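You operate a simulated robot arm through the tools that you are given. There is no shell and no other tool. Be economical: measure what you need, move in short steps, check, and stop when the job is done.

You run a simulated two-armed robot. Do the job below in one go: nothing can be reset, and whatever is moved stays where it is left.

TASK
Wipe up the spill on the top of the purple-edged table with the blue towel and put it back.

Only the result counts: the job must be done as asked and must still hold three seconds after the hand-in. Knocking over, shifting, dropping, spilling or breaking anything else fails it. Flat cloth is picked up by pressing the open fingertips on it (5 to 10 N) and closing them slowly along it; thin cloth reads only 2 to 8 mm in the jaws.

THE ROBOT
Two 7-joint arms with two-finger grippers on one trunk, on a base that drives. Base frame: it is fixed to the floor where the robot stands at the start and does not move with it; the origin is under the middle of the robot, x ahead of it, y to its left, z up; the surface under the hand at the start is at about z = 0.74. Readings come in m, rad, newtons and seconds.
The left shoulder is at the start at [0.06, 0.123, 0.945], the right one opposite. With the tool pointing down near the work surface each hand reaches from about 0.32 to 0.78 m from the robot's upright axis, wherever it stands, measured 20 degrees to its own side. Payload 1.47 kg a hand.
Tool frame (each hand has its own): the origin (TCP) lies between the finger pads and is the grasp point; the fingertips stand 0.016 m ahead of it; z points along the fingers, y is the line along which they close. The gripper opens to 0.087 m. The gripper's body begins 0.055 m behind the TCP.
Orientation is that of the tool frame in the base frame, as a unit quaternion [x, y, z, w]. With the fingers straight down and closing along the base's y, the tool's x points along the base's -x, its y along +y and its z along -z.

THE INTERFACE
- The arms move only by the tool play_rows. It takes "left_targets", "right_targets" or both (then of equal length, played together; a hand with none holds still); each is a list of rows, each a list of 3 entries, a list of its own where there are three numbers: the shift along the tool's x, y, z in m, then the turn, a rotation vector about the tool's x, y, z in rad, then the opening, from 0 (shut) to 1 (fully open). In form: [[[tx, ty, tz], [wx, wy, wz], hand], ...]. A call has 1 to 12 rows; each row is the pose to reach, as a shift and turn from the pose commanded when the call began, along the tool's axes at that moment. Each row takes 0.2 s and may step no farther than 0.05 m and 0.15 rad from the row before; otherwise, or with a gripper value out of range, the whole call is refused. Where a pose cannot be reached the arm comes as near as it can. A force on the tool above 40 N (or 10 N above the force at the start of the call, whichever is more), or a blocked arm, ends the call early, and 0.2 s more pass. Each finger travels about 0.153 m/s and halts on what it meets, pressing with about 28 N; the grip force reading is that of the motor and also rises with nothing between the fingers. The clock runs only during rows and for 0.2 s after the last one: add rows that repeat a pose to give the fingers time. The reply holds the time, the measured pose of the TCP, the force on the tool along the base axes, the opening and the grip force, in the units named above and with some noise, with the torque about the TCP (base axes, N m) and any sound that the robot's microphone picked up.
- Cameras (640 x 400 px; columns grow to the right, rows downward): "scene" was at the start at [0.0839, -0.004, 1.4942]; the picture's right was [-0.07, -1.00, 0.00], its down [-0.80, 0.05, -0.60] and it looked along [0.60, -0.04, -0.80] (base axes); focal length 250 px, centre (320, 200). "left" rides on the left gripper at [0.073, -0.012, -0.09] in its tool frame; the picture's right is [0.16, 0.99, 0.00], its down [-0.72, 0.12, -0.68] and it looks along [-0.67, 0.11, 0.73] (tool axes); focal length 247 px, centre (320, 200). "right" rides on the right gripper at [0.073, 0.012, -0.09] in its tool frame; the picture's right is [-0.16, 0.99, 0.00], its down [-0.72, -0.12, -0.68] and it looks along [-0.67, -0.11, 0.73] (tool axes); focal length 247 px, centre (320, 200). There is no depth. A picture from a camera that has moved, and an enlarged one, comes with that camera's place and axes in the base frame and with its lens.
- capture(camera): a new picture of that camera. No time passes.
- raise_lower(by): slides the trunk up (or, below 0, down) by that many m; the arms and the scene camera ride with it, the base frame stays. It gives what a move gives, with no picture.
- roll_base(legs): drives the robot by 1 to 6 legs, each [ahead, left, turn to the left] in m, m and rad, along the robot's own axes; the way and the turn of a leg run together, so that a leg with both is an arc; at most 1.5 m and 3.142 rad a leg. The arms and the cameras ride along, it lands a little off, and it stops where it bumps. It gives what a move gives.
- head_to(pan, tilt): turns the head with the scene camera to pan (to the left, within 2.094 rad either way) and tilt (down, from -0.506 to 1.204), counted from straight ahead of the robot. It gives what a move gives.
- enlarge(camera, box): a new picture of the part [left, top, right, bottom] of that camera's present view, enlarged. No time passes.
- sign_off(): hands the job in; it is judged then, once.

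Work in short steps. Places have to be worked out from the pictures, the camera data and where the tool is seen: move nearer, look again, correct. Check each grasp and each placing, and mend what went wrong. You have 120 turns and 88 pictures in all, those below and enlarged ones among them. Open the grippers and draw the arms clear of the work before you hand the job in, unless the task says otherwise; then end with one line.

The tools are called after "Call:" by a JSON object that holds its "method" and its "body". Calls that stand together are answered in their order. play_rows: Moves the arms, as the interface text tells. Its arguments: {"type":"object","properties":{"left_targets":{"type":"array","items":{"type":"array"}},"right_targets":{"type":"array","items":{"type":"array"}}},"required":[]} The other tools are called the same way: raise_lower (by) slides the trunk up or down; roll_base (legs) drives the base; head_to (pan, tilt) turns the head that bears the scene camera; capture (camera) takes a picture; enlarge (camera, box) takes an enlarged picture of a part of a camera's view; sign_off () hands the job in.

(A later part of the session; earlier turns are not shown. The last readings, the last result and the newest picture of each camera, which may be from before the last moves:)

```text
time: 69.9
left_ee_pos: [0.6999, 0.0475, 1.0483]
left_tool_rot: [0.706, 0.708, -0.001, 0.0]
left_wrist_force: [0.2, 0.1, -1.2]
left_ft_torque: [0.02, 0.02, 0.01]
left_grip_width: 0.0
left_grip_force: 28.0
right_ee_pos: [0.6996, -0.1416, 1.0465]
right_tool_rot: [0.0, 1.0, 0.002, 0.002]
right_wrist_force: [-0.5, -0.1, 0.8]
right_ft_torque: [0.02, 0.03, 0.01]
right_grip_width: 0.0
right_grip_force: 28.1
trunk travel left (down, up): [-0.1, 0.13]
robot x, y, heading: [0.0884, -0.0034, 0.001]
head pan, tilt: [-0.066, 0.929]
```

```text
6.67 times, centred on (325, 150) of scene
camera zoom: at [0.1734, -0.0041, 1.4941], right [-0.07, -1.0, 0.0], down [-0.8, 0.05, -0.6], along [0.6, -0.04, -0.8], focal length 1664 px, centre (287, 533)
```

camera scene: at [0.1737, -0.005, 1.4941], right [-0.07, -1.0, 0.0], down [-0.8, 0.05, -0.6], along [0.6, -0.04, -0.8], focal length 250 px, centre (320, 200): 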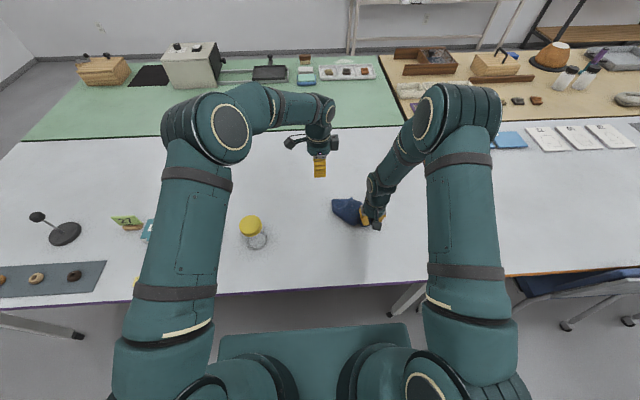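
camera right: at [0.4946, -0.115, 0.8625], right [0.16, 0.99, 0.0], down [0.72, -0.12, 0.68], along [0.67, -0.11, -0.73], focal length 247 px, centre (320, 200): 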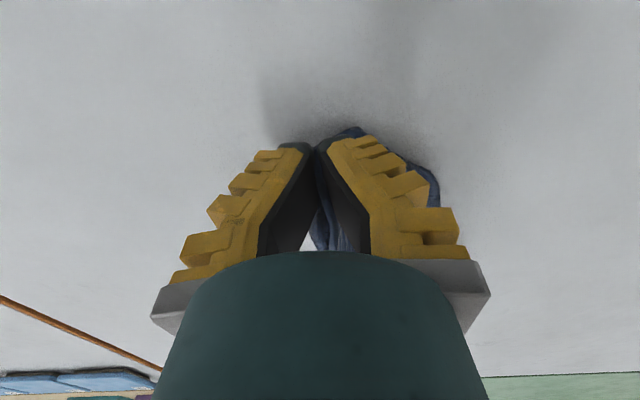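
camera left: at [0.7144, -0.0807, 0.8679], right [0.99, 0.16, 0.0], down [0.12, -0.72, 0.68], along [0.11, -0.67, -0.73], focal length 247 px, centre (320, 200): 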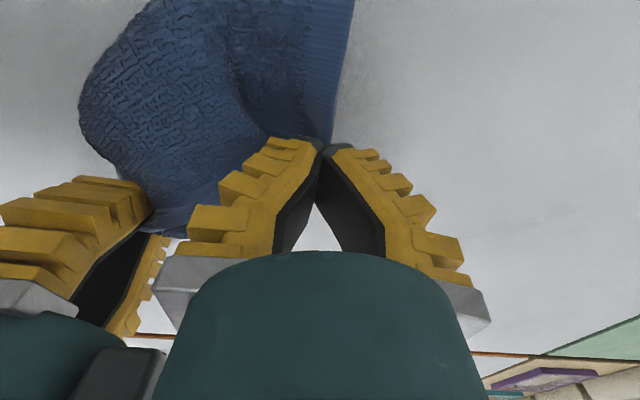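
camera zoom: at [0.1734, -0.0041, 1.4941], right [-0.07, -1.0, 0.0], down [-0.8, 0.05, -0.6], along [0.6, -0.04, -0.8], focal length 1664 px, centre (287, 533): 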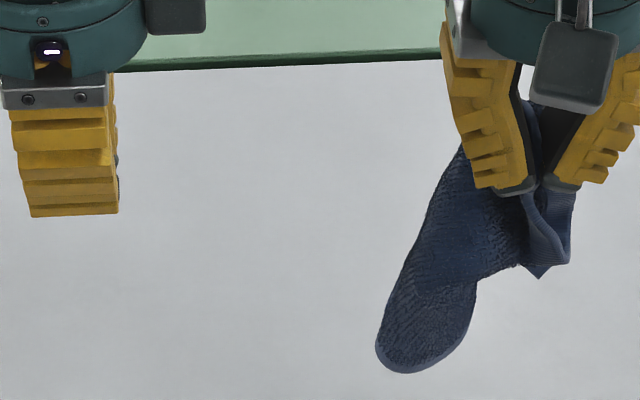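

The left hand lost its corner. I move the left hand away, and lay the towel again with the right hand using the same left-to-right motion.

Call:
{"method": "play_rows", "body": {"left_targets": [[[0.04, 0, 0], [0, 0, 0], 0.4], [[0.08, 0, 0], [0, 0, 0], 0.4], [[0.12, 0, 0], [0, 0, 0], 0.4], [[0.16, 0, 0], [0, 0, 0], 0.4], [[0.2, 0, 0], [0, 0, 0], 0.4], [[0.2, 0, 0], [0, 0, 0], 0.4], [[0.2, 0, 0], [0, 0, 0], 0.4], [[0.2, 0, 0], [0, 0, 0], 0.4]], "right_targets": [[[0, 0, 0], [0, 0, 0], 0], [[0.01, 0.02, 0.01], [0, 0, 0], 0], [[0.025, 0.045, 0.02], [0, 0, 0], 0], [[0.04, 0.07, 0.03], [0, 0, 0], 0], [[0.055, 0.1, 0.04], [0, 0, 0], 0], [[0.07, 0.13, 0.05], [0, 0, 0], 0], [[0.082, 0.157, 0.058], [0, 0, 0], 0], [[0.082, 0.157, 0.058], [0, 0, 0], 0]]}}

Call:
{"method": "play_rows", "body": {"right_targets": [[[0, 0, 0.03], [0, 0, 0], 0], [[0, -0.015, 0.05], [0, 0, 0], 0], [[0, -0.035, 0.07], [0, 0, 0], 0], [[0, -0.055, 0.09], [0, 0, 0], 0], [[0, -0.075, 0.11], [0, 0, 0], 0], [[0, -0.1, 0.135], [0, 0, 0], 0], [[0, -0.12, 0.16], [0, 0, 0], 0], [[0, -0.14, 0.185], [0, 0, 0], 0], [[0, -0.16, 0.205], [0, 0, 0], 0], [[0, -0.18, 0.218], [0, 0, 0], 0], [[0, -0.2, 0.218], [0, 0, 0], 0], [[0, -0.22, 0.218], [0, 0, 0], 0]]}}

Call:
{"method": "enlarge", "body": {"camera": "scene", "box": [310, 176, 390, 236]}}

```text
time: 71.7
left_ee_pos: [0.7013, 0.2454, 1.0462]
left_tool_rot: [0.706, 0.708, 0.0, 0.0]
left_wrist_force: [-0.1, 0.4, 0.4]
left_ft_torque: [0.03, 0.02, -0.01]
left_grip_width: 0.0406
left_grip_force: 4.7
right_ee_pos: [0.6171, 0.0162, 0.9897]
right_tool_rot: [0.0, 1.0, 0.001, 0.002]
right_wrist_force: [-0.5, -1.1, -0.5]
right_ft_torque: [0.0, 0.05, 0.0]
right_grip_width: 0.0002
right_grip_force: 28.4
trunk travel left (down, up): [-0.1, 0.13]
robot x, y, heading: [0.0869, -0.0049, 0.0]
head pan, tilt: [-0.066, 0.929]
```

```text
time: 74.3
left_ee_pos: [0.7005, 0.2456, 1.0487]
left_tool_rot: [0.707, 0.708, -0.001, 0.0]
left_wrist_force: [0.0, 1.0, 0.5]
left_ft_torque: [0.02, -0.02, 0.02]
left_grip_width: 0.0407
left_grip_force: 4.2
right_ee_pos: [0.6185, -0.2053, 0.7695]
right_tool_rot: [-0.001, 1.0, 0.001, 0.002]
right_wrist_force: [-0.2, 0.5, 0.4]
right_ft_torque: [0.02, 0.01, 0.01]
right_grip_width: 0.0001
right_grip_force: 28.0
trunk travel left (down, up): [-0.1, 0.13]
robot x, y, heading: [0.0901, 0.002, 0.001]
head pan, tilt: [-0.066, 0.929]
```

```text
6.67 times, centred on (350, 206) of scene
camera zoom: at [0.1733, -0.0044, 1.4941], right [-0.07, -1.0, 0.0], down [-0.8, 0.05, -0.6], along [0.6, -0.04, -0.8], focal length 1664 px, centre (120, 160)
```

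zoom: 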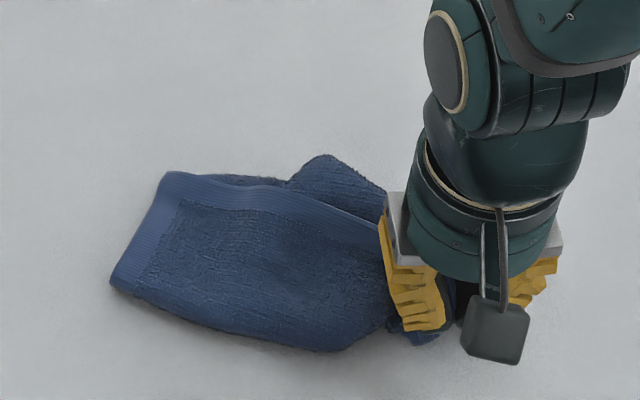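

This time it lies much better: edge B–A runs along the far side of the top layer, with A at about (0.723, -0.070). I bring the left hand over it to grip deeper, near (0.707, -0.085).

Call:
{"method": "play_rows", "body": {"left_targets": [[[-0.035, 0, 0.02], [0, 0, 0], 0.6], [[-0.07, 0, 0.04], [0, 0, 0], 0.6], [[-0.105, 0, 0.06], [0, 0, 0], 0.6], [[-0.14, 0, 0.08], [0, 0, 0], 0.6], [[-0.175, 0, 0.105], [0, 0, 0], 0.6], [[-0.21, 0, 0.13], [0, 0, 0], 0.6], [[-0.245, 0.003, 0.16], [0, 0, 0], 0.6], [[-0.28, 0.005, 0.19], [0, 0, 0], 0.6], [[-0.31, 0.006, 0.22], [0, 0, 0], 0.6], [[-0.33, 0.006, 0.25], [0, 0, 0], 0.6], [[-0.33, 0.006, 0.25], [0, 0, 0], 0.6]]}}

Call:
{"method": "capture", "body": {"camera": "left"}}

```text
time: 76.7
left_ee_pos: [0.7061, -0.0837, 0.7994]
left_tool_rot: [0.707, 0.707, 0.0, 0.0]
left_wrist_force: [-0.4, -0.4, -0.3]
left_ft_torque: [0.03, 0.03, -0.04]
left_grip_width: 0.0572
left_grip_force: 3.9
right_ee_pos: [0.6176, -0.2042, 0.7702]
right_tool_rot: [0.001, 1.0, 0.001, 0.001]
right_wrist_force: [-0.5, -0.1, 0.2]
right_ft_torque: [0.01, -0.04, -0.03]
right_grip_width: 0.0002
right_grip_force: 27.8
trunk travel left (down, up): [-0.1, 0.13]
robot x, y, heading: [0.0879, 0.0011, -0.003]
head pan, tilt: [-0.066, 0.929]
```

```text
25 pictures are left
camera left: at [0.6939, -0.0114, 0.8889], right [0.99, 0.16, 0.0], down [0.12, -0.72, 0.68], along [0.11, -0.67, -0.73], focal length 247 px, centre (320, 200)
```

left: 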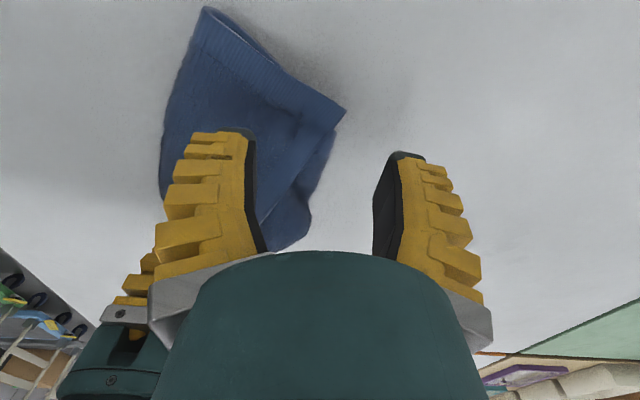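

A is at (0.719, -0.070), between the fingers. I lower and pinch it.

Call:
{"method": "play_rows", "body": {"left_targets": [[[0.003, 0, 0.02], [0, 0, 0], 0.55], [[0.003, 0, 0.034], [0, 0, 0], 0.55], [[0.003, 0, 0.04], [0, 0, 0], 0.55], [[0.003, 0, 0.04], [0, 0, 0], 0.45], [[0.003, 0, 0.04], [0, 0, 0], 0.35], [[0.003, 0, 0.04], [0, 0, 0], 0.25], [[0.003, 0, 0.04], [0, 0, 0], 0.15], [[0.003, 0, 0.039], [0, 0, 0], 0.05], [[0.003, 0, 0.039], [0, 0, 0], 0], [[0.003, 0, 0.039], [0, 0, 0], 0], [[0.003, 0, 0.025], [0, 0, 0], 0], [[0.003, 0, 0.025], [0, 0, 0], 0]]}}

Call:
{"method": "capture", "body": {"camera": "left"}}

```text
time: 79.3
left_ee_pos: [0.707, -0.0805, 0.7731]
left_tool_rot: [0.707, 0.707, 0.0, 0.0]
left_wrist_force: [0.9, 0.6, -0.1]
left_ft_torque: [-0.02, 0.02, -0.01]
left_grip_width: 0.0
left_grip_force: 27.9
right_ee_pos: [0.6183, -0.2044, 0.7705]
right_tool_rot: [0.0, 1.0, 0.001, 0.001]
right_wrist_force: [0.7, 0.1, 0.1]
right_ft_torque: [0.06, -0.04, -0.01]
right_grip_width: 0.0001
right_grip_force: 28.0
trunk travel left (down, up): [-0.1, 0.13]
robot x, y, heading: [0.0915, 0.0003, -0.003]
head pan, tilt: [-0.066, 0.929]
```

```text
24 pictures are left
camera left: at [0.6943, -0.0078, 0.8634], right [0.99, 0.16, 0.0], down [0.12, -0.72, 0.68], along [0.11, -0.67, -0.73], focal length 247 px, centre (320, 200)
```

left: 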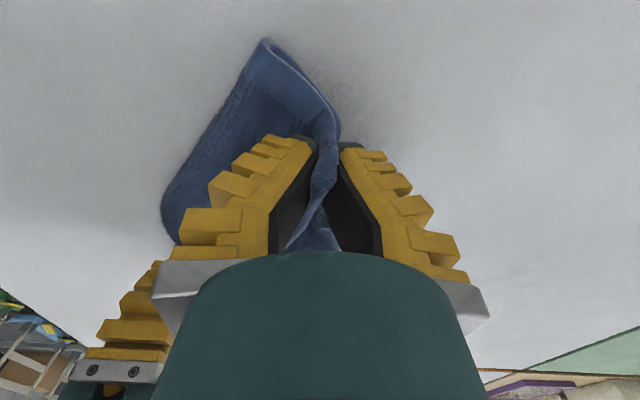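

A firm, deep grip now. I lift both hands and bring them level, keeping the separation at 0.155 m.

Call:
{"method": "play_rows", "body": {"left_targets": [[[0, 0, -0.04], [0, 0, 0], 0], [[0, 0, -0.08], [0, 0, 0], 0], [[0, 0, -0.12], [0, 0, 0], 0], [[0, 0, -0.16], [0, 0, 0], 0], [[0, 0, -0.2], [0, 0, 0], 0], [[0, 0, -0.24], [0, 0, 0], 0], [[0.02, 0, -0.26], [0, 0, 0], 0], [[0.042, -0.001, -0.27], [0, 0, 0], 0], [[0.065, -0.003, -0.27], [0, 0, 0], 0], [[0.088, -0.005, -0.27], [0, 0, 0], 0], [[0.11, -0.007, -0.27], [0, 0, 0], 0], [[0.11, -0.007, -0.27], [0, 0, 0], 0]], "right_targets": [[[0, 0, -0.04], [0, 0, 0], 0], [[0, 0, -0.08], [0, 0, 0], 0], [[0, 0, -0.12], [0, 0, 0], 0], [[0, 0, -0.16], [0, 0, 0], 0], [[0, 0, -0.2], [0, 0, 0], 0], [[0, 0, -0.24], [0, 0, 0], 0], [[-0.016, 0.016, -0.26], [0, 0, 0], 0], [[-0.032, 0.032, -0.272], [0, 0, 0], 0], [[-0.048, 0.048, -0.272], [0, 0, 0], 0], [[-0.065, 0.065, -0.272], [0, 0, 0], 0], [[-0.082, 0.08, -0.272], [0, 0, 0], 0], [[-0.082, 0.08, -0.272], [0, 0, 0], 0]]}}

Call:
{"method": "enlarge", "body": {"camera": "scene", "box": [270, 120, 370, 190]}}

```text
time: 81.9
left_ee_pos: [0.6983, 0.0271, 1.0421]
left_tool_rot: [0.707, 0.707, 0.001, 0.001]
left_wrist_force: [0.2, -8.4, 0.1]
left_ft_torque: [-0.1, -0.02, 0.06]
left_grip_width: 0.0003
left_grip_force: 28.2
right_ee_pos: [0.6996, -0.1231, 1.0438]
right_tool_rot: [0.0, 1.0, 0.001, 0.002]
right_wrist_force: [-1.4, 8.3, -0.9]
right_ft_torque: [0.02, 0.0, 0.16]
right_grip_width: 0.0
right_grip_force: 27.6
trunk travel left (down, up): [-0.1, 0.13]
robot x, y, heading: [0.0877, 0.0009, 0.001]
head pan, tilt: [-0.066, 0.929]
```

```text
5.71 times, centred on (320, 155) of scene
camera zoom: at [0.1731, -0.0046, 1.4942], right [-0.07, -1.0, 0.0], down [-0.8, 0.05, -0.6], along [0.6, -0.04, -0.8], focal length 1427 px, centre (320, 457)
```

zoom: 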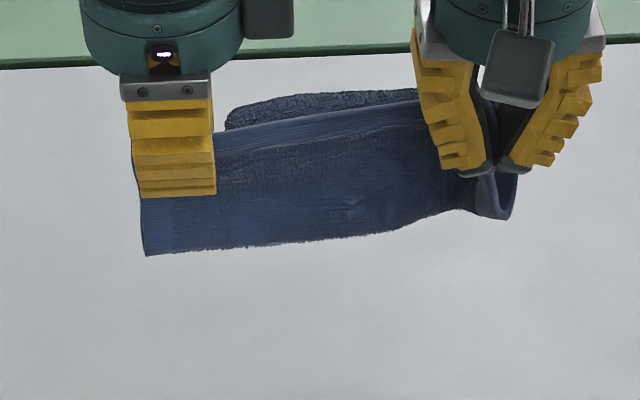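

The edge is taut, but the towel is folded in half, with the right hand also holding a rear layer. I lay it with the fold toward me and the hands ending far, so that the rear layer comes out on top and can be opened.

Call:
{"method": "play_rows", "body": {"left_targets": [[[0, 0, 0.04], [0, 0, 0], 0], [[0, 0, 0.08], [0, 0, 0], 0], [[0, 0, 0.12], [0, 0, 0], 0], [[0, 0.0, 0.15], [0, 0, 0], 0], [[0, 0.02, 0.17], [0, 0, 0], 0], [[0, 0.04, 0.19], [0, 0, 0], 0], [[0, 0.06, 0.215], [0, 0, 0], 0], [[0, 0.08, 0.24], [0, 0, 0], 0], [[0, 0.095, 0.26], [0, 0, 0], 0], [[0, 0.105, 0.273], [0, 0, 0], 0], [[0, 0.105, 0.273], [0, 0, 0], 0]], "right_targets": [[[0, 0, 0.04], [0, 0, 0], 0], [[0, 0, 0.08], [0, 0, 0], 0], [[0, 0, 0.12], [0, 0, 0], 0], [[0, 0.0, 0.15], [0, 0, 0], 0], [[-0.02, 0, 0.17], [0, 0, 0], 0], [[-0.04, 0, 0.19], [0, 0, 0], 0], [[-0.06, 0, 0.215], [0, 0, 0], 0], [[-0.08, 0, 0.24], [0, 0, 0], 0], [[-0.095, 0, 0.26], [0, 0, 0], 0], [[-0.105, 0, 0.273], [0, 0, 0], 0], [[-0.105, 0, 0.273], [0, 0, 0], 0.3]]}}

Call:
{"method": "play_rows", "body": {"right_targets": [[[0, 0, 0], [0, 0, 0], 0.6], [[0, 0, -0.03], [0, 0, 0], 0.9], [[0, -0.02, -0.06], [0, 0, 0], 1], [[0, -0.05, -0.09], [0, 0, 0], 1], [[0.03, -0.08, -0.11], [0, 0, 0], 1], [[0.05, -0.12, -0.12], [0, 0, 0], 1], [[0.07, -0.16, -0.12], [0, 0, 0], 1], [[0.08, -0.2, -0.12], [0, 0, 0], 1]]}}

Call:
{"method": "enlarge", "body": {"camera": "scene", "box": [280, 150, 380, 215]}}

```text
time: 84.3
left_ee_pos: [0.8054, 0.0307, 0.7706]
left_tool_rot: [0.707, 0.707, 0.001, -0.001]
left_wrist_force: [-1.0, -0.2, 0.8]
left_ft_torque: [0.03, 0.0, 0.01]
left_grip_width: 0.0001
left_grip_force: 27.7
right_ee_pos: [0.8052, -0.1251, 0.77]
right_tool_rot: [0.0, 1.0, 0.0, 0.002]
right_wrist_force: [-0.1, 0.2, 0.1]
right_ft_torque: [-0.01, 0.0, 0.02]
right_grip_width: 0.0324
right_grip_force: 4.3
trunk travel left (down, up): [-0.1, 0.13]
robot x, y, heading: [0.0891, 0.0, -0.001]
head pan, tilt: [-0.066, 0.929]
```

```text
time: 86.1
left_ee_pos: [0.8046, 0.028, 0.7706]
left_tool_rot: [0.706, 0.708, 0.0, -0.001]
left_wrist_force: [-0.4, 0.5, -0.2]
left_ft_torque: [0.03, 0.01, -0.04]
left_grip_width: 0.0
left_grip_force: 28.1
right_ee_pos: [0.7248, -0.3258, 0.8903]
right_tool_rot: [-0.001, 1.0, 0.001, 0.002]
right_wrist_force: [-0.9, -0.6, -0.5]
right_ft_torque: [0.0, 0.0, 0.02]
right_grip_width: 0.0871
right_grip_force: 0.1
trunk travel left (down, up): [-0.1, 0.13]
robot x, y, heading: [0.089, -0.0019, 0.001]
head pan, tilt: [-0.066, 0.929]
```

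```text
6.15 times, centred on (330, 182) of scene
camera zoom: at [0.1733, -0.0048, 1.4941], right [-0.07, -1.0, 0.0], down [-0.8, 0.05, -0.6], along [0.6, -0.04, -0.8], focal length 1536 px, centre (258, 308)
```

zoom: 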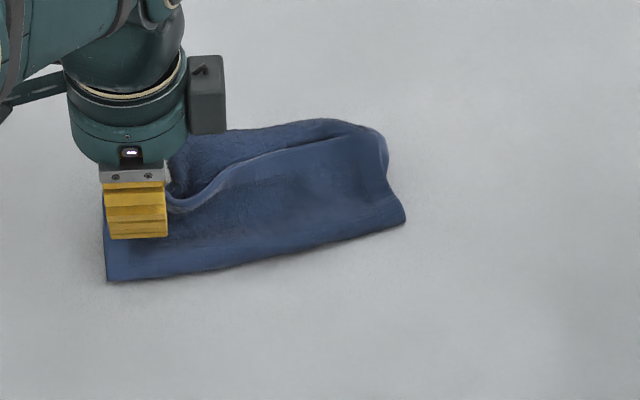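

The strip with edge A–B lies folded over on top of the rest, so I only have to fold it back toward me. I zoom in to locate corner B.

Call:
{"method": "enlarge", "body": {"camera": "scene", "box": [310, 162, 354, 196]}}

```text
11.76 times, centred on (332, 179) of scene
camera zoom: at [0.1733, -0.0048, 1.4941], right [-0.07, -1.0, 0.0], down [-0.8, 0.05, -0.6], along [0.6, -0.04, -0.8], focal length 2937 px, centre (179, 447)
```

zoom: 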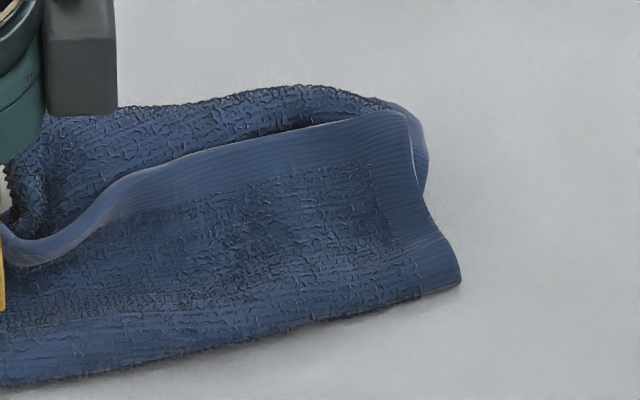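

Corner B is clean now, at about (0.84–0.86, -0.128) and slightly raised. I turn the right hand 90 degrees (camera to the right) and move it above B to see it from near.

Call:
{"method": "play_rows", "body": {"right_targets": [[[-0.01, 0.015, 0], [0, 0, -0.14], 0.9], [[-0.02, 0.03, 0], [0, 0, -0.28], 0.8], [[-0.03, 0.045, 0], [0, 0, -0.42], 0.7], [[-0.04, 0.06, 0], [0, 0, -0.56], 0.6], [[-0.05, 0.08, 0], [0, 0, -0.7], 0.6], [[-0.06, 0.1, 0], [0, 0, -0.84], 0.55], [[-0.07, 0.12, 0.0], [0, 0, -0.98], 0.55], [[-0.08, 0.14, 0.01], [0, 0, -1.12], 0.55], [[-0.09, 0.16, 0.02], [0, 0, -1.26], 0.55], [[-0.1, 0.185, 0.04], [0, 0, -1.4], 0.55], [[-0.11, 0.206, 0.06], [0, 0, -1.54], 0.55], [[-0.115, 0.211, 0.07], [0, 0, -1.57], 0.55]]}}

Call:
{"method": "capture", "body": {"camera": "right"}}

```text
time: 88.7
left_ee_pos: [0.8061, 0.0287, 0.7706]
left_tool_rot: [0.706, 0.708, 0.0, 0.0]
left_wrist_force: [-1.4, 0.9, 0.1]
left_ft_torque: [-0.01, 0.03, -0.01]
left_grip_width: 0.0002
left_grip_force: 28.5
right_ee_pos: [0.8401, -0.1128, 0.8219]
right_tool_rot: [0.708, -0.707, 0.001, -0.002]
right_wrist_force: [-0.1, -0.1, 1.1]
right_ft_torque: [0.01, 0.03, 0.0]
right_grip_width: 0.0533
right_grip_force: 4.3
trunk travel left (down, up): [-0.1, 0.13]
robot x, y, heading: [0.0912, 0.0, 0.001]
head pan, tilt: [-0.066, 0.929]
```

```text
20 pictures are left
camera right: at [0.828, -0.1867, 0.9101], right [-0.99, 0.16, 0.0], down [0.11, 0.72, 0.68], along [0.11, 0.67, -0.73], focal length 247 px, centre (320, 200)
```

right: 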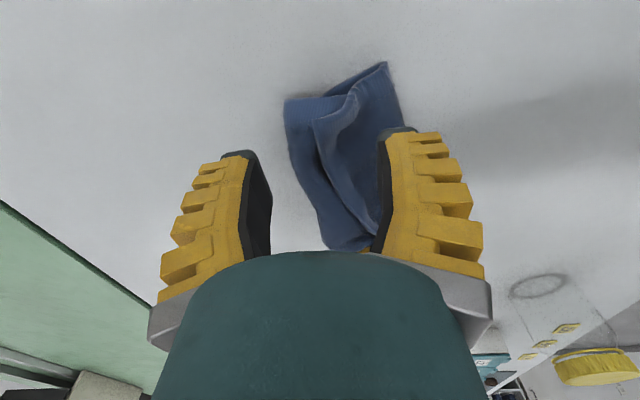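

Triangulating both views puts B at about (0.843, -0.125, 0.775), raised above the under layers. I close on it with the fingertips about 2 cm above the table, so that only the top layer is taken.

Call:
{"method": "play_rows", "body": {"right_targets": [[[0, 0.004, 0.02], [0, 0, 0], 0.6], [[0, 0.004, 0.04], [0, 0, 0], 0.6], [[0, 0.004, 0.046], [0, 0, 0], 0.6], [[0, 0.004, 0.046], [0, 0, 0], 0.45], [[0, 0.004, 0.046], [0, 0, 0], 0.3], [[0, 0.004, 0.046], [0, 0, 0], 0.15], [[0, 0.004, 0.046], [0, 0, 0], 0], [[0, 0.004, 0.046], [0, 0, 0], 0], [[0, 0.004, 0.03], [0, 0, 0], 0], [[0, 0.004, 0.03], [0, 0, 0], 0]]}}

Call:
{"method": "capture", "body": {"camera": "right"}}

```text
time: 90.9
left_ee_pos: [0.8054, 0.0294, 0.7706]
left_tool_rot: [0.706, 0.708, 0.001, 0.0]
left_wrist_force: [0.1, 0.4, 0.6]
left_ft_torque: [0.0, 0.03, 0.02]
left_grip_width: 0.0
left_grip_force: 27.4
right_ee_pos: [0.8359, -0.1135, 0.7906]
right_tool_rot: [0.707, -0.707, 0.001, -0.001]
right_wrist_force: [-0.2, -0.3, -0.5]
right_ft_torque: [0.0, -0.02, -0.01]
right_grip_width: 0.0
right_grip_force: 28.1
trunk travel left (down, up): [-0.1, 0.13]
robot x, y, heading: [0.0906, -0.0028, -0.002]
head pan, tilt: [-0.066, 0.929]
```

```text
19 pictures are left
camera right: at [0.8237, -0.1863, 0.8797], right [-0.99, 0.16, 0.0], down [0.11, 0.72, 0.68], along [0.11, 0.67, -0.73], focal length 247 px, centre (320, 200)
```

right: 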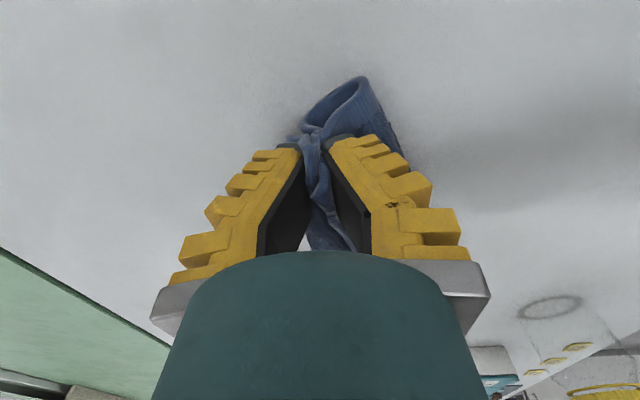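

Something is gripped. I lift both hands while drawing them back to x of about 0.72, and look at how the towel hangs.

Call:
{"method": "play_rows", "body": {"left_targets": [[[0, -0.003, -0.03], [0, 0, 0], 0], [[0, -0.01, -0.06], [0, 0, 0], 0], [[0, -0.02, -0.09], [0, 0, 0], 0], [[0, -0.03, -0.12], [0, 0, 0], 0], [[0, -0.04, -0.15], [0, 0, 0], 0], [[0, -0.05, -0.18], [0, 0, 0], 0], [[0, -0.06, -0.21], [0, 0, 0], 0], [[0, -0.07, -0.24], [0, 0, 0], 0], [[0, -0.08, -0.26], [0, 0, 0], 0], [[0, -0.085, -0.27], [0, 0, 0], 0], [[0, -0.085, -0.27], [0, 0, 0], 0]], "right_targets": [[[0, 0.01, -0.02], [0, 0, 0], 0], [[0, 0.02, -0.045], [0, 0, 0], 0], [[0, 0.035, -0.075], [0, 0, 0], 0], [[0, 0.05, -0.105], [0, 0, 0], 0], [[0, 0.065, -0.135], [0, 0, 0], 0], [[0, 0.08, -0.165], [0, 0, 0], 0], [[0, 0.09, -0.195], [0, 0, 0], 0], [[0, 0.1, -0.22], [0, 0, 0], 0], [[0, 0.11, -0.24], [0, 0, 0], 0], [[0, 0.116, -0.25], [0, 0, 0], 0], [[0, 0.116, -0.25], [0, 0, 0], 0]]}}

Call:
{"method": "enlarge", "body": {"camera": "scene", "box": [270, 120, 370, 190]}}

```text
time: 93.3
left_ee_pos: [0.7187, 0.0286, 1.0393]
left_tool_rot: [0.707, 0.707, 0.001, 0.001]
left_wrist_force: [0.6, -0.3, 0.0]
left_ft_torque: [-0.02, 0.05, -0.02]
left_grip_width: 0.0
left_grip_force: 27.9
right_ee_pos: [0.7185, -0.1133, 1.0407]
right_tool_rot: [-0.707, 0.707, -0.001, 0.002]
right_wrist_force: [-0.2, -0.5, -0.2]
right_ft_torque: [0.0, 0.01, 0.04]
right_grip_width: 0.0003
right_grip_force: 28.3
trunk travel left (down, up): [-0.1, 0.13]
robot x, y, heading: [0.0886, 0.0039, -0.004]
head pan, tilt: [-0.066, 0.929]
```

```text
5.71 times, centred on (320, 155) of scene
camera zoom: at [0.1737, -0.004, 1.4941], right [-0.07, -1.0, 0.0], down [-0.8, 0.05, -0.6], along [0.6, -0.04, -0.8], focal length 1427 px, centre (320, 457)
```

zoom: 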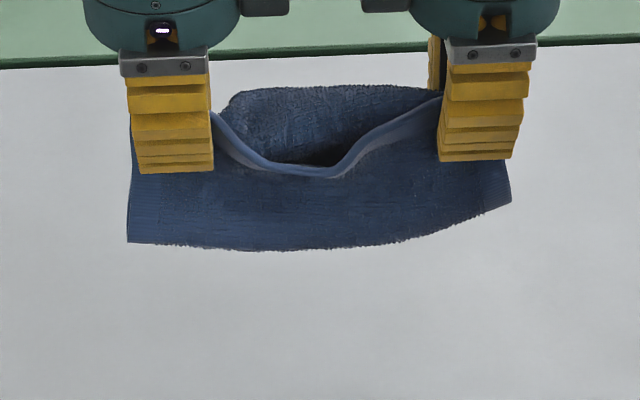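

The towel hangs as a neat half-fold, with each hand holding two layers. I lay it farther out with the fold toward me, so that the under layer ends in the far half of the old place, and then let go.

Call:
{"method": "play_rows", "body": {"left_targets": [[[0.01, 0.015, 0.035], [0, 0, 0], 0], [[0.02, 0.03, 0.07], [0, 0, 0], 0], [[0.03, 0.04, 0.105], [0, 0, 0], 0], [[0.04, 0.045, 0.14], [0, 0, 0], 0], [[0.05, 0.045, 0.17], [0, 0, 0], 0], [[0.052, 0.06, 0.185], [0, 0, 0], 0], [[0.052, 0.08, 0.205], [0, 0, 0], 0], [[0.052, 0.1, 0.225], [0, 0, 0], 0], [[0.052, 0.12, 0.245], [0, 0, 0], 0], [[0.052, 0.135, 0.26], [0, 0, 0], 0], [[0.052, 0.145, 0.269], [0, 0, 0], 0], [[0.052, 0.145, 0.269], [0, 0, 0], 0]], "right_targets": [[[-0.01, -0.015, 0.035], [0, 0, 0], 0], [[-0.02, -0.03, 0.07], [0, 0, 0], 0], [[-0.03, -0.04, 0.105], [0, 0, 0], 0], [[-0.04, -0.045, 0.14], [0, 0, 0], 0], [[-0.05, -0.045, 0.17], [0, 0, 0], 0], [[-0.052, -0.06, 0.185], [0, 0, 0], 0], [[-0.052, -0.08, 0.205], [0, 0, 0], 0], [[-0.052, -0.1, 0.225], [0, 0, 0], 0], [[-0.052, -0.12, 0.245], [0, 0, 0], 0], [[-0.052, -0.135, 0.26], [0, 0, 0], 0], [[-0.052, -0.145, 0.27], [0, 0, 0], 0], [[-0.052, -0.145, 0.27], [0, 0, 0], 0]]}}

Call:
{"method": "enlarge", "body": {"camera": "scene", "box": [250, 130, 370, 215]}}

```text
time: 95.9
left_ee_pos: [0.8353, 0.0829, 0.7916]
left_tool_rot: [0.707, 0.708, 0.0, 0.0]
left_wrist_force: [0.1, -0.6, -0.4]
left_ft_torque: [-0.03, 0.0, -0.01]
left_grip_width: 0.0
left_grip_force: 28.0
left hand out of reach, approached as far as the arm can: row 9, 10, 11, 12
right_ee_pos: [0.8333, -0.0665, 0.7809]
right_tool_rot: [0.707, -0.707, 0.001, -0.001]
right_wrist_force: [-0.1, 1.1, -0.2]
right_ft_torque: [0.01, -0.01, 0.0]
right_grip_width: 0.0001
right_grip_force: 27.5
right hand out of reach, approached as far as the arm can: row 9, 10, 11, 12
trunk travel left (down, up): [-0.1, 0.13]
robot x, y, heading: [0.0902, -0.001, 0.001]
head pan, tilt: [-0.066, 0.929]
```

```text
4.71 times, centred on (310, 172) of scene
camera zoom: at [0.173, -0.0037, 1.4942], right [-0.07, -1.0, 0.0], down [-0.8, 0.05, -0.6], along [0.6, -0.04, -0.8], focal length 1175 px, centre (367, 329)
```

zoom: 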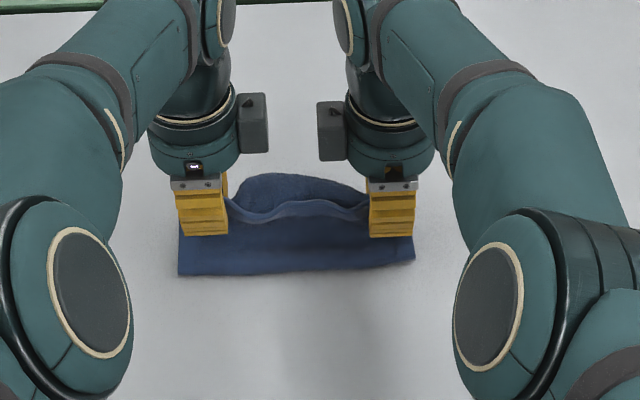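

The fold line lies at x of about 0.80, which is about right. I lower to the table, open both hands and withdraw upward.

Call:
{"method": "play_rows", "body": {"left_targets": [[[0, -0.004, 0.01], [0, 0, 0], 0], [[0, -0.006, 0.022], [0, 0, 0], 0], [[0, -0.006, 0.022], [0, 0, 0], 0.2], [[0, -0.006, 0.022], [0, 0, 0], 0.4], [[0, -0.006, -0.01], [0, 0, 0], 0.5], [[0, -0.01, -0.05], [0, 0, 0], 0.5], [[0.02, -0.02, -0.09], [0, 0, 0], 0.5], [[0.05, -0.03, -0.12], [0, 0, 0], 0.5], [[0.09, -0.04, -0.14], [0, 0, 0], 0.5], [[0.13, -0.05, -0.15], [0, 0, 0], 0.5]], "right_targets": [[[0, 0.004, 0.006], [0, 0, 0], 0], [[0, 0.006, 0.012], [0, 0, 0], 0], [[0, 0.006, 0.012], [0, 0, 0], 0.2], [[0, 0.006, 0.012], [0, 0, 0], 0.4], [[0, 0.006, -0.02], [0, 0, 0], 0.5], [[0, 0.01, -0.06], [0, 0, 0], 0.5], [[0.02, 0.02, -0.1], [0, 0, 0], 0.5], [[0.05, 0.03, -0.13], [0, 0, 0], 0.5], [[0.09, 0.04, -0.15], [0, 0, 0], 0.5], [[0.13, 0.05, -0.16], [0, 0, 0], 0.5]]}}

Call:
{"method": "enlarge", "body": {"camera": "scene", "box": [265, 145, 355, 205]}}

```text
time: 98.1
left_ee_pos: [0.7861, 0.2124, 0.9416]
left_tool_rot: [0.707, 0.707, 0.0, -0.001]
left_wrist_force: [-0.6, -0.6, 0.1]
left_ft_torque: [-0.04, 0.01, -0.01]
left_grip_width: 0.0491
left_grip_force: 4.1
right_ee_pos: [0.782, -0.1989, 0.9416]
right_tool_rot: [-0.707, 0.708, 0.0, 0.002]
right_wrist_force: [-1.1, 0.2, -0.1]
right_ft_torque: [-0.01, 0.0, 0.0]
right_grip_width: 0.0494
right_grip_force: 3.7
trunk travel left (down, up): [-0.1, 0.13]
robot x, y, heading: [0.0869, 0.0005, -0.004]
head pan, tilt: [-0.066, 0.929]
```

```text
6.67 times, centred on (310, 175) of scene
camera zoom: at [0.1726, -0.0039, 1.4942], right [-0.07, -1.0, 0.0], down [-0.8, 0.05, -0.6], along [0.6, -0.04, -0.8], focal length 1664 px, centre (387, 367)
```

zoom: 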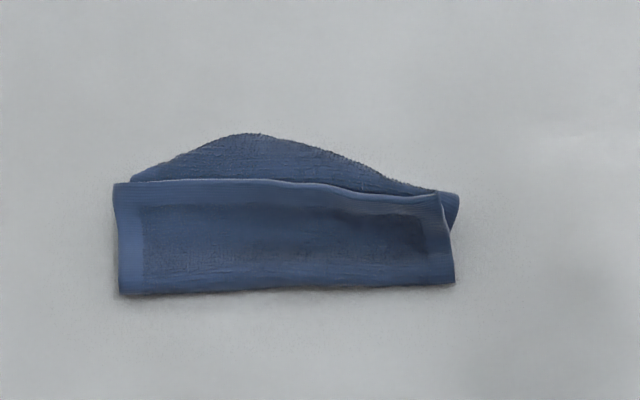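

Now it is a clean half-fold, with the strip A–B on top: A at about (0.880, 0.114), B at about (0.860, -0.083), fold at x of about 0.79. I bring both hands, tilted 0.4 rad outward, above A and B to take only the top layer.

Call:
{"method": "play_rows", "body": {"left_targets": [[[-0.02, 0.015, 0.0], [-0.07, 0, 0], 0.6], [[-0.04, 0.03, 0.0], [-0.14, 0, 0], 0.6], [[-0.06, 0.045, 0.02], [-0.21, 0, 0], 0.6], [[-0.08, 0.06, 0.04], [-0.28, 0, 0], 0.6], [[-0.1, 0.075, 0.07], [-0.35, 0, 0], 0.6], [[-0.117, 0.089, 0.1], [-0.4, 0, 0], 0.6], [[-0.117, 0.089, 0.125], [-0.4, 0, 0], 0.6], [[-0.117, 0.089, 0.125], [-0.4, 0, 0], 0.6]], "right_targets": [[[-0.02, -0.012, 0.0], [0.07, 0, 0], 0.6], [[-0.045, -0.025, 0.0], [0.14, 0, 0], 0.6], [[-0.07, -0.038, 0.02], [0.21, 0, 0], 0.6], [[-0.095, -0.05, 0.04], [0.28, 0, 0], 0.6], [[-0.115, -0.062, 0.07], [0.35, 0, 0], 0.6], [[-0.134, -0.073, 0.1], [0.4, 0, 0], 0.6], [[-0.134, -0.073, 0.125], [0.4, 0, 0], 0.6], [[-0.134, -0.073, 0.125], [0.4, 0, 0], 0.6]]}}

Call:
{"method": "capture", "body": {"camera": "left"}}

Call:
{"method": "capture", "body": {"camera": "right"}}

```text
time: 99.9
left_ee_pos: [0.8747, 0.0959, 0.8164]
left_tool_rot: [0.693, 0.693, 0.14, 0.141]
left_wrist_force: [-0.9, 0.0, 0.6]
left_ft_torque: [-0.02, -0.03, 0.0]
left_grip_width: 0.0575
left_grip_force: 3.4
right_ee_pos: [0.8557, -0.0629, 0.8173]
right_tool_rot: [-0.693, 0.693, -0.142, 0.141]
right_wrist_force: [0.2, 0.8, -0.8]
right_ft_torque: [0.02, -0.01, -0.01]
right_grip_width: 0.0574
right_grip_force: 3.9
trunk travel left (down, up): [-0.1, 0.13]
robot x, y, heading: [0.0913, -0.0005, 0.002]
head pan, tilt: [-0.066, 0.929]
```

```text
15 pictures are left
camera left: at [0.8287, 0.1694, 0.895], right [0.91, 0.16, 0.39], down [-0.16, -0.72, 0.67], along [0.39, -0.67, -0.63], focal length 247 px, centre (320, 200)
```

left: 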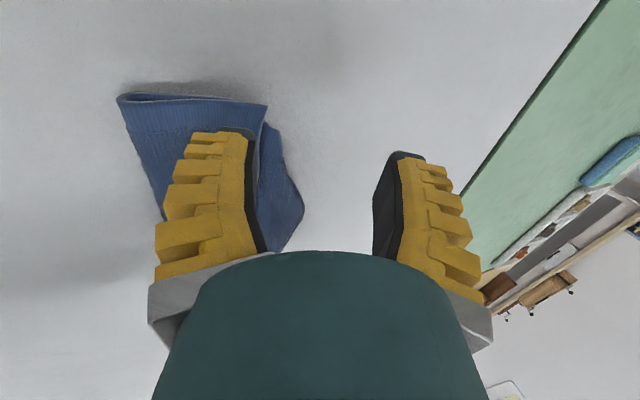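

```text
14 pictures are left
camera right: at [0.8106, -0.1358, 0.8937], right [-0.91, 0.16, -0.39], down [-0.16, 0.72, 0.67], along [0.39, 0.67, -0.63], focal length 247 px, centre (320, 200)
```

right: 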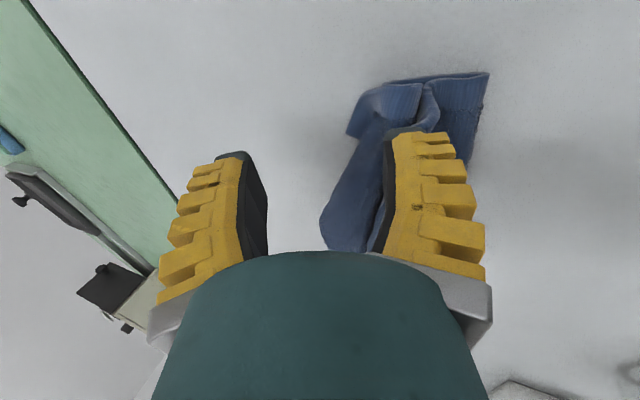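

A is at about (0.867, 0.106), and B at about (0.825, -0.085, 0.775), raised off the under layer. I correct both hands, lower them lightly and pinch.

Call:
{"method": "play_rows", "body": {"left_targets": [[[0, -0.0111, -0.0047], [0, 0, 0], 0.6], [[0, -0.019, 0.014], [0, 0, 0], 0.6], [[0, -0.025, 0.028], [0, 0, 0], 0.6], [[0, -0.0282, 0.0358], [0, 0, 0], 0.6], [[0, -0.0282, 0.0358], [0, 0, 0], 0.6], [[0, -0.0282, 0.0358], [0, 0, 0], 0.45], [[0, -0.0282, 0.0358], [0, 0, 0], 0.3], [[0, -0.0282, 0.0358], [0, 0, 0], 0.15], [[0, -0.0282, 0.0358], [0, 0, 0], 0], [[0, -0.0282, 0.0358], [0, 0, 0], 0], [[0, -0.0244, 0.0266], [0, 0, 0], 0]], "right_targets": [[[0.008, 0.0258, -0.0109], [0, 0, 0], 0.6], [[0.008, 0.032, 0.004], [0, 0, 0], 0.6], [[0.008, 0.037, 0.016], [0, 0, 0], 0.6], [[0.008, 0.0414, 0.0259], [0, 0, 0], 0.6], [[0.008, 0.0414, 0.0259], [0, 0, 0], 0.6], [[0.008, 0.0414, 0.0259], [0, 0, 0], 0.45], [[0.008, 0.0414, 0.0259], [0, 0, 0], 0.3], [[0.008, 0.0414, 0.0259], [0, 0, 0], 0.15], [[0.008, 0.0414, 0.0259], [0, 0, 0], 0], [[0.008, 0.0414, 0.0259], [0, 0, 0], 0], [[0.008, 0.0376, 0.0167], [0, 0, 0], 0]]}}

Call:
{"method": "capture", "body": {"camera": "left"}}

Call:
{"method": "capture", "body": {"camera": "right"}}

```text
time: 102.3
left_ee_pos: [0.8625, 0.0956, 0.7828]
left_tool_rot: [0.692, 0.694, 0.141, 0.141]
left_wrist_force: [0.0, 0.1, 0.2]
left_ft_torque: [-0.01, 0.02, -0.03]
left_grip_width: 0.0
left_grip_force: 28.0
right_ee_pos: [0.8287, -0.0697, 0.7873]
right_tool_rot: [0.693, -0.693, 0.141, -0.143]
right_wrist_force: [-0.3, -0.8, -0.7]
right_ft_torque: [0.0, -0.01, -0.01]
right_grip_width: 0.0001
right_grip_force: 28.0
trunk travel left (down, up): [-0.1, 0.13]
robot x, y, heading: [0.0886, 0.0011, -0.002]
head pan, tilt: [-0.066, 0.929]
```

```text
13 pictures are left
camera left: at [0.8157, 0.1691, 0.861], right [0.91, 0.16, 0.38], down [-0.16, -0.72, 0.67], along [0.39, -0.67, -0.63], focal length 247 px, centre (320, 200)
```

left: 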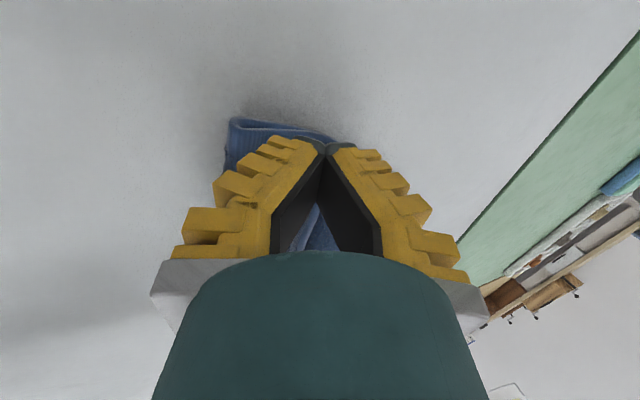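

```text
12 pictures are left
camera right: at [0.7823, -0.1435, 0.8641], right [-0.91, 0.16, -0.39], down [-0.16, 0.72, 0.67], along [0.39, 0.67, -0.63], focal length 247 px, centre (320, 200)
```

right: 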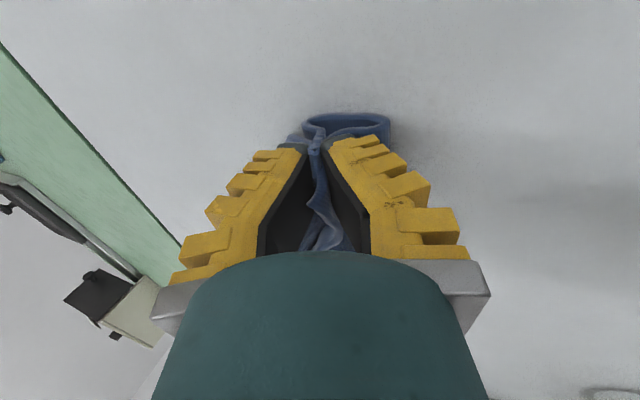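

I carry the edge up and over toward me with both hands, to open the fold.

Call:
{"method": "play_rows", "body": {"left_targets": [[[0, 0.0117, -0.0276], [0, 0, 0], 0], [[0, 0.0049, -0.0631], [0, 0, 0], 0], [[0, -0.015, -0.0932], [0, 0, 0], 0], [[0, -0.0472, -0.1068], [0, 0, 0], 0], [[0, -0.0826, -0.1], [0, 0, 0], 0], [[0, -0.1172, -0.0821], [0, 0, 0], 0], [[0, -0.1455, -0.0615], [0, 0, 0], 0], [[0, -0.1551, -0.0568], [0, 0, 0], 0], [[0, -0.1551, -0.0568], [0, 0, 0], 0]], "right_targets": [[[0, -0.0117, -0.0276], [0, 0, 0], 0], [[0, -0.0095, -0.0611], [0, 0, 0], 0], [[0, 0.0057, -0.0893], [0, 0, 0], 0], [[0, 0.0334, -0.1009], [0, 0, 0], 0], [[0, 0.0642, -0.0923], [0, 0, 0], 0], [[0, 0.0942, -0.0723], [0, 0, 0], 0], [[0, 0.1197, -0.0506], [0, 0, 0], 0], [[0, 0.1274, -0.0451], [0, 0, 0], 0], [[0, 0.1274, -0.0451], [0, 0, 0], 0]]}}

Call:
{"method": "enlarge", "body": {"camera": "scene", "box": [250, 140, 370, 220]}}

```text
time: 104.3
left_ee_pos: [0.697, 0.0952, 0.7743]
left_tool_rot: [0.693, 0.694, 0.14, 0.14]
left_wrist_force: [0.4, 0.3, -0.1]
left_ft_torque: [0.01, 0.02, 0.0]
left_grip_width: 0.0
left_grip_force: 28.1
right_ee_pos: [0.6938, -0.0714, 0.7781]
right_tool_rot: [-0.693, 0.693, -0.142, 0.142]
right_wrist_force: [-0.2, 0.4, 0.3]
right_ft_torque: [0.0, 0.0, -0.06]
right_grip_width: 0.0002
right_grip_force: 27.7
trunk travel left (down, up): [-0.1, 0.13]
robot x, y, heading: [0.0883, 0.0012, 0.001]
head pan, tilt: [-0.066, 0.929]
```

```text
5.00 times, centred on (310, 180) of scene
camera zoom: at [0.1734, -0.0039, 1.4942], right [-0.07, -1.0, 0.0], down [-0.8, 0.05, -0.6], along [0.6, -0.04, -0.8], focal length 1248 px, centre (370, 300)
```

zoom: 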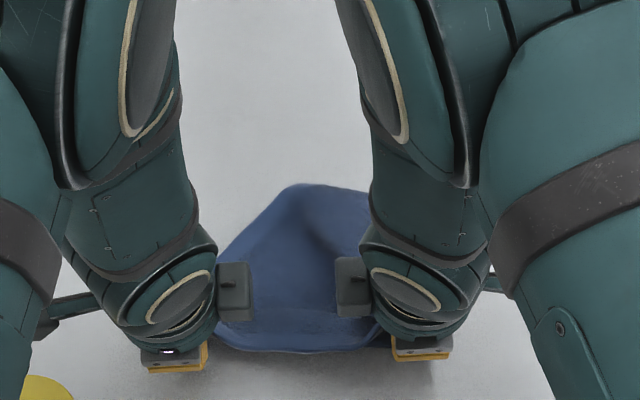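

The fold opened. I release both hands, rise and withdraw to the sides, then look.

Call:
{"method": "play_rows", "body": {"left_targets": [[[0, 0.0, 0.0], [0, 0, 0], 0.2], [[0, 0, 0], [0, 0, 0], 0.4], [[0, 0.005, -0.03], [0, 0, 0], 0.5], [[0, 0.01, -0.07], [0, 0, 0], 0.5], [[0, 0.02, -0.11], [0, 0, 0], 0.5], [[0.03, 0.04, -0.14], [0, 0, 0], 0.5], [[0.07, 0.05, -0.15], [0, 0, 0], 0.5], [[0.11, 0.05, -0.15], [0, 0, 0], 0.5], [[0.15, 0.05, -0.15], [0, 0, 0], 0.5]], "right_targets": [[[0, 0, 0], [0, 0, 0], 0.2], [[0, 0, 0], [0, 0, 0], 0.4], [[0, -0.005, -0.03], [0, 0, 0], 0.5], [[0, -0.01, -0.07], [0, 0, 0], 0.5], [[0, -0.02, -0.11], [0, 0, 0], 0.5], [[0.03, -0.04, -0.14], [0, 0, 0], 0.5], [[0.07, -0.05, -0.15], [0, 0, 0], 0.5], [[0.11, -0.05, -0.15], [0, 0, 0], 0.5], [[0.15, -0.05, -0.15], [0, 0, 0], 0.5]]}}

Call:
{"method": "enlarge", "body": {"camera": "scene", "box": [250, 140, 370, 220]}}

```text
time: 106.3
left_ee_pos: [0.6848, 0.2462, 0.9319]
left_tool_rot: [0.693, 0.693, 0.14, 0.14]
left_wrist_force: [0.4, -0.1, 0.2]
left_ft_torque: [-0.03, -0.03, 0.01]
left_grip_width: 0.0489
left_grip_force: 4.6
right_ee_pos: [0.6796, -0.2201, 0.9362]
right_tool_rot: [0.693, -0.693, 0.141, -0.142]
right_wrist_force: [0.6, -0.1, -0.1]
right_ft_torque: [0.03, 0.0, 0.01]
right_grip_width: 0.0489
right_grip_force: 4.0
trunk travel left (down, up): [-0.1, 0.13]
robot x, y, heading: [0.0919, 0.0012, -0.001]
head pan, tilt: [-0.066, 0.929]
```

```text
5.00 times, centred on (310, 180) of scene
camera zoom: at [0.173, -0.0039, 1.4942], right [-0.07, -1.0, 0.0], down [-0.8, 0.05, -0.6], along [0.6, -0.04, -0.8], focal length 1248 px, centre (370, 300)
```

zoom: 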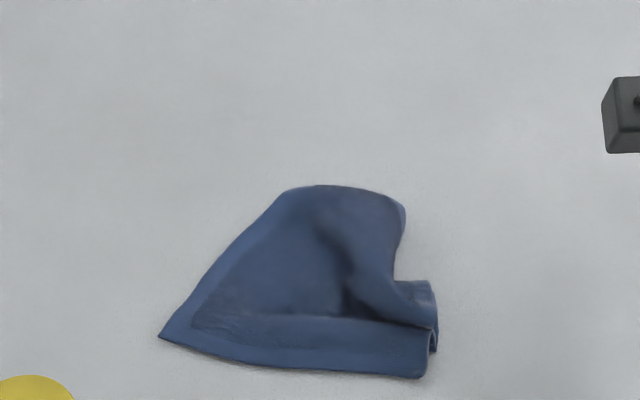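

Much better: the left half is open, and only the far-right corner C has been carried along and lies folded toward me, at about (0.725, -0.086). I set the right hand upright above it and look.

Call:
{"method": "play_rows", "body": {"right_targets": [[[-0.025, 0.001, 0.01], [-0.1, 0, 0], 0.5], [[-0.05, 0.002, 0.03], [-0.2, 0, 0], 0.5], [[-0.075, 0.003, 0.05], [-0.3, 0, 0], 0.5], [[-0.1, 0.004, 0.075], [-0.4, 0, 0], 0.5], [[-0.125, 0.005, 0.1], [-0.4, 0, 0], 0.5], [[-0.14, 0.0057, 0.125], [-0.4, 0, 0], 0.5], [[-0.14, 0.0057, 0.125], [-0.4, 0, 0], 0.5]]}}

Call:
{"method": "capture", "body": {"camera": "right"}}

```text
time: 107.9
left_ee_pos: [0.6851, 0.2455, 0.9325]
left_tool_rot: [0.692, 0.694, 0.14, 0.139]
left_wrist_force: [0.1, -0.3, 0.7]
left_ft_torque: [-0.01, -0.03, -0.04]
left_grip_width: 0.049
left_grip_force: 4.2
right_ee_pos: [0.7245, -0.0818, 0.8182]
right_tool_rot: [0.707, -0.707, 0.001, -0.001]
right_wrist_force: [-0.1, -0.1, 0.1]
right_ft_torque: [0.01, 0.01, 0.02]
right_grip_width: 0.0489
right_grip_force: 4.1
trunk travel left (down, up): [-0.1, 0.13]
robot x, y, heading: [0.0888, 0.0012, 0.0]
head pan, tilt: [-0.066, 0.929]
```

```text
9 pictures are left
camera right: at [0.7119, -0.1546, 0.9066], right [-0.99, 0.16, 0.0], down [0.11, 0.72, 0.68], along [0.11, 0.67, -0.73], focal length 247 px, centre (320, 200)
```

right: 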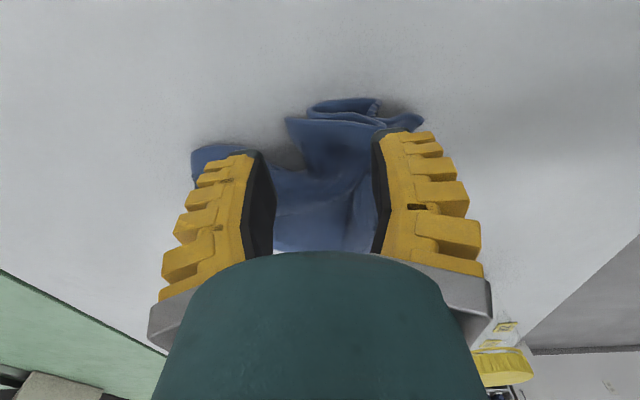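

The right end of the C layer lies between the fingers at y of about -0.088. I lower to just above the under layer and close on C only.

Call:
{"method": "play_rows", "body": {"right_targets": [[[0, 0, 0.02], [0, 0, 0], 0.55], [[0, 0, 0.04], [0, 0, 0], 0.55], [[0, 0, 0.048], [0, 0, 0], 0.55], [[0, 0, 0.048], [0, 0, 0], 0.4], [[0, 0, 0.048], [0, 0, 0], 0.25], [[0, 0, 0.048], [0, 0, 0], 0.1], [[0, 0, 0.048], [0, 0, 0], 0], [[0, 0, 0.048], [0, 0, 0], 0], [[0, 0, 0.03], [0, 0, 0], 0], [[0, -0.01, 0.0], [0, 0, 0], 0], [[0, -0.02, -0.01], [0, 0, 0], 0]]}}

Call:
{"method": "enlarge", "body": {"camera": "scene", "box": [260, 150, 360, 217]}}

```text
time: 110.3
left_ee_pos: [0.6851, 0.2464, 0.932]
left_tool_rot: [0.692, 0.694, 0.14, 0.14]
left_wrist_force: [-0.6, 0.8, 0.2]
left_ft_torque: [0.01, 0.02, 0.04]
left_grip_width: 0.0491
left_grip_force: 4.2
right_ee_pos: [0.7446, -0.0795, 0.8283]
right_tool_rot: [-0.707, 0.708, -0.001, 0.001]
right_wrist_force: [0.2, -0.2, 0.7]
right_ft_torque: [0.02, 0.05, -0.02]
right_grip_width: 0.0
right_grip_force: 27.9
trunk travel left (down, up): [-0.1, 0.13]
robot x, y, heading: [0.0887, -0.0005, 0.002]
head pan, tilt: [-0.066, 0.929]
```

```text
5.97 times, centred on (310, 184) of scene
camera zoom: at [0.1736, -0.0039, 1.4941], right [-0.07, -1.0, 0.0], down [-0.8, 0.05, -0.6], along [0.6, -0.04, -0.8], focal length 1490 px, centre (380, 298)
```

zoom: 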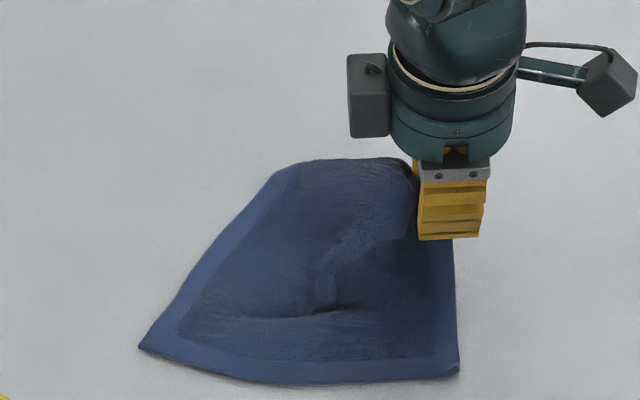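

C came up alone and the near strip with B lies flat. I carry C to the far right, at about (0.865, -0.115), tilting outward for reach, and lower it there.

Call:
{"method": "play_rows", "body": {"right_targets": [[[0.008, -0.025, 0.0], [0.1, 0, 0], 0], [[0.016, -0.05, 0.0], [0.2, 0, 0], 0], [[0.024, -0.075, 0.0], [0.3, 0, 0], 0], [[0.03, -0.095, 0.01], [0.4, 0, 0], 0], [[0.035, -0.11, 0.025], [0.4, 0, 0], 0], [[0.035, -0.12, 0.04], [0.4, 0, 0], 0], [[0.035, -0.125, 0.053], [0.4, 0, 0], 0], [[0.035, -0.125, 0.053], [0.4, 0, 0], 0]]}}

Call:
{"method": "enlarge", "body": {"camera": "scene", "box": [260, 150, 360, 217]}}

```text
time: 112.1
left_ee_pos: [0.6848, 0.2461, 0.9321]
left_tool_rot: [0.692, 0.694, 0.141, 0.141]
left_wrist_force: [-0.6, 0.6, 0.2]
left_ft_torque: [0.0, 0.02, 0.01]
left_grip_width: 0.0491
left_grip_force: 4.2
right_ee_pos: [0.8698, -0.1156, 0.7755]
right_tool_rot: [-0.693, 0.693, -0.142, 0.142]
right_wrist_force: [-0.2, 0.7, 0.1]
right_ft_torque: [-0.01, 0.07, 0.0]
right_grip_width: 0.0002
right_grip_force: 28.2
trunk travel left (down, up): [-0.1, 0.13]
robot x, y, heading: [0.0901, 0.0017, 0.006]
head pan, tilt: [-0.066, 0.929]
```

```text
5.97 times, centred on (310, 184) of scene
camera zoom: at [0.1732, -0.0039, 1.4942], right [-0.07, -1.0, 0.0], down [-0.8, 0.05, -0.6], along [0.6, -0.04, -0.8], focal length 1490 px, centre (380, 298)
```

zoom: 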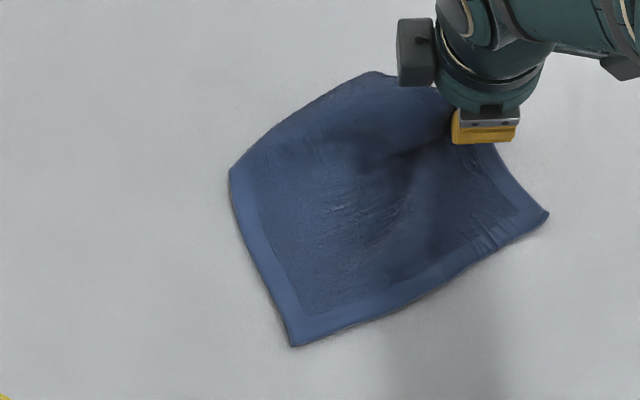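

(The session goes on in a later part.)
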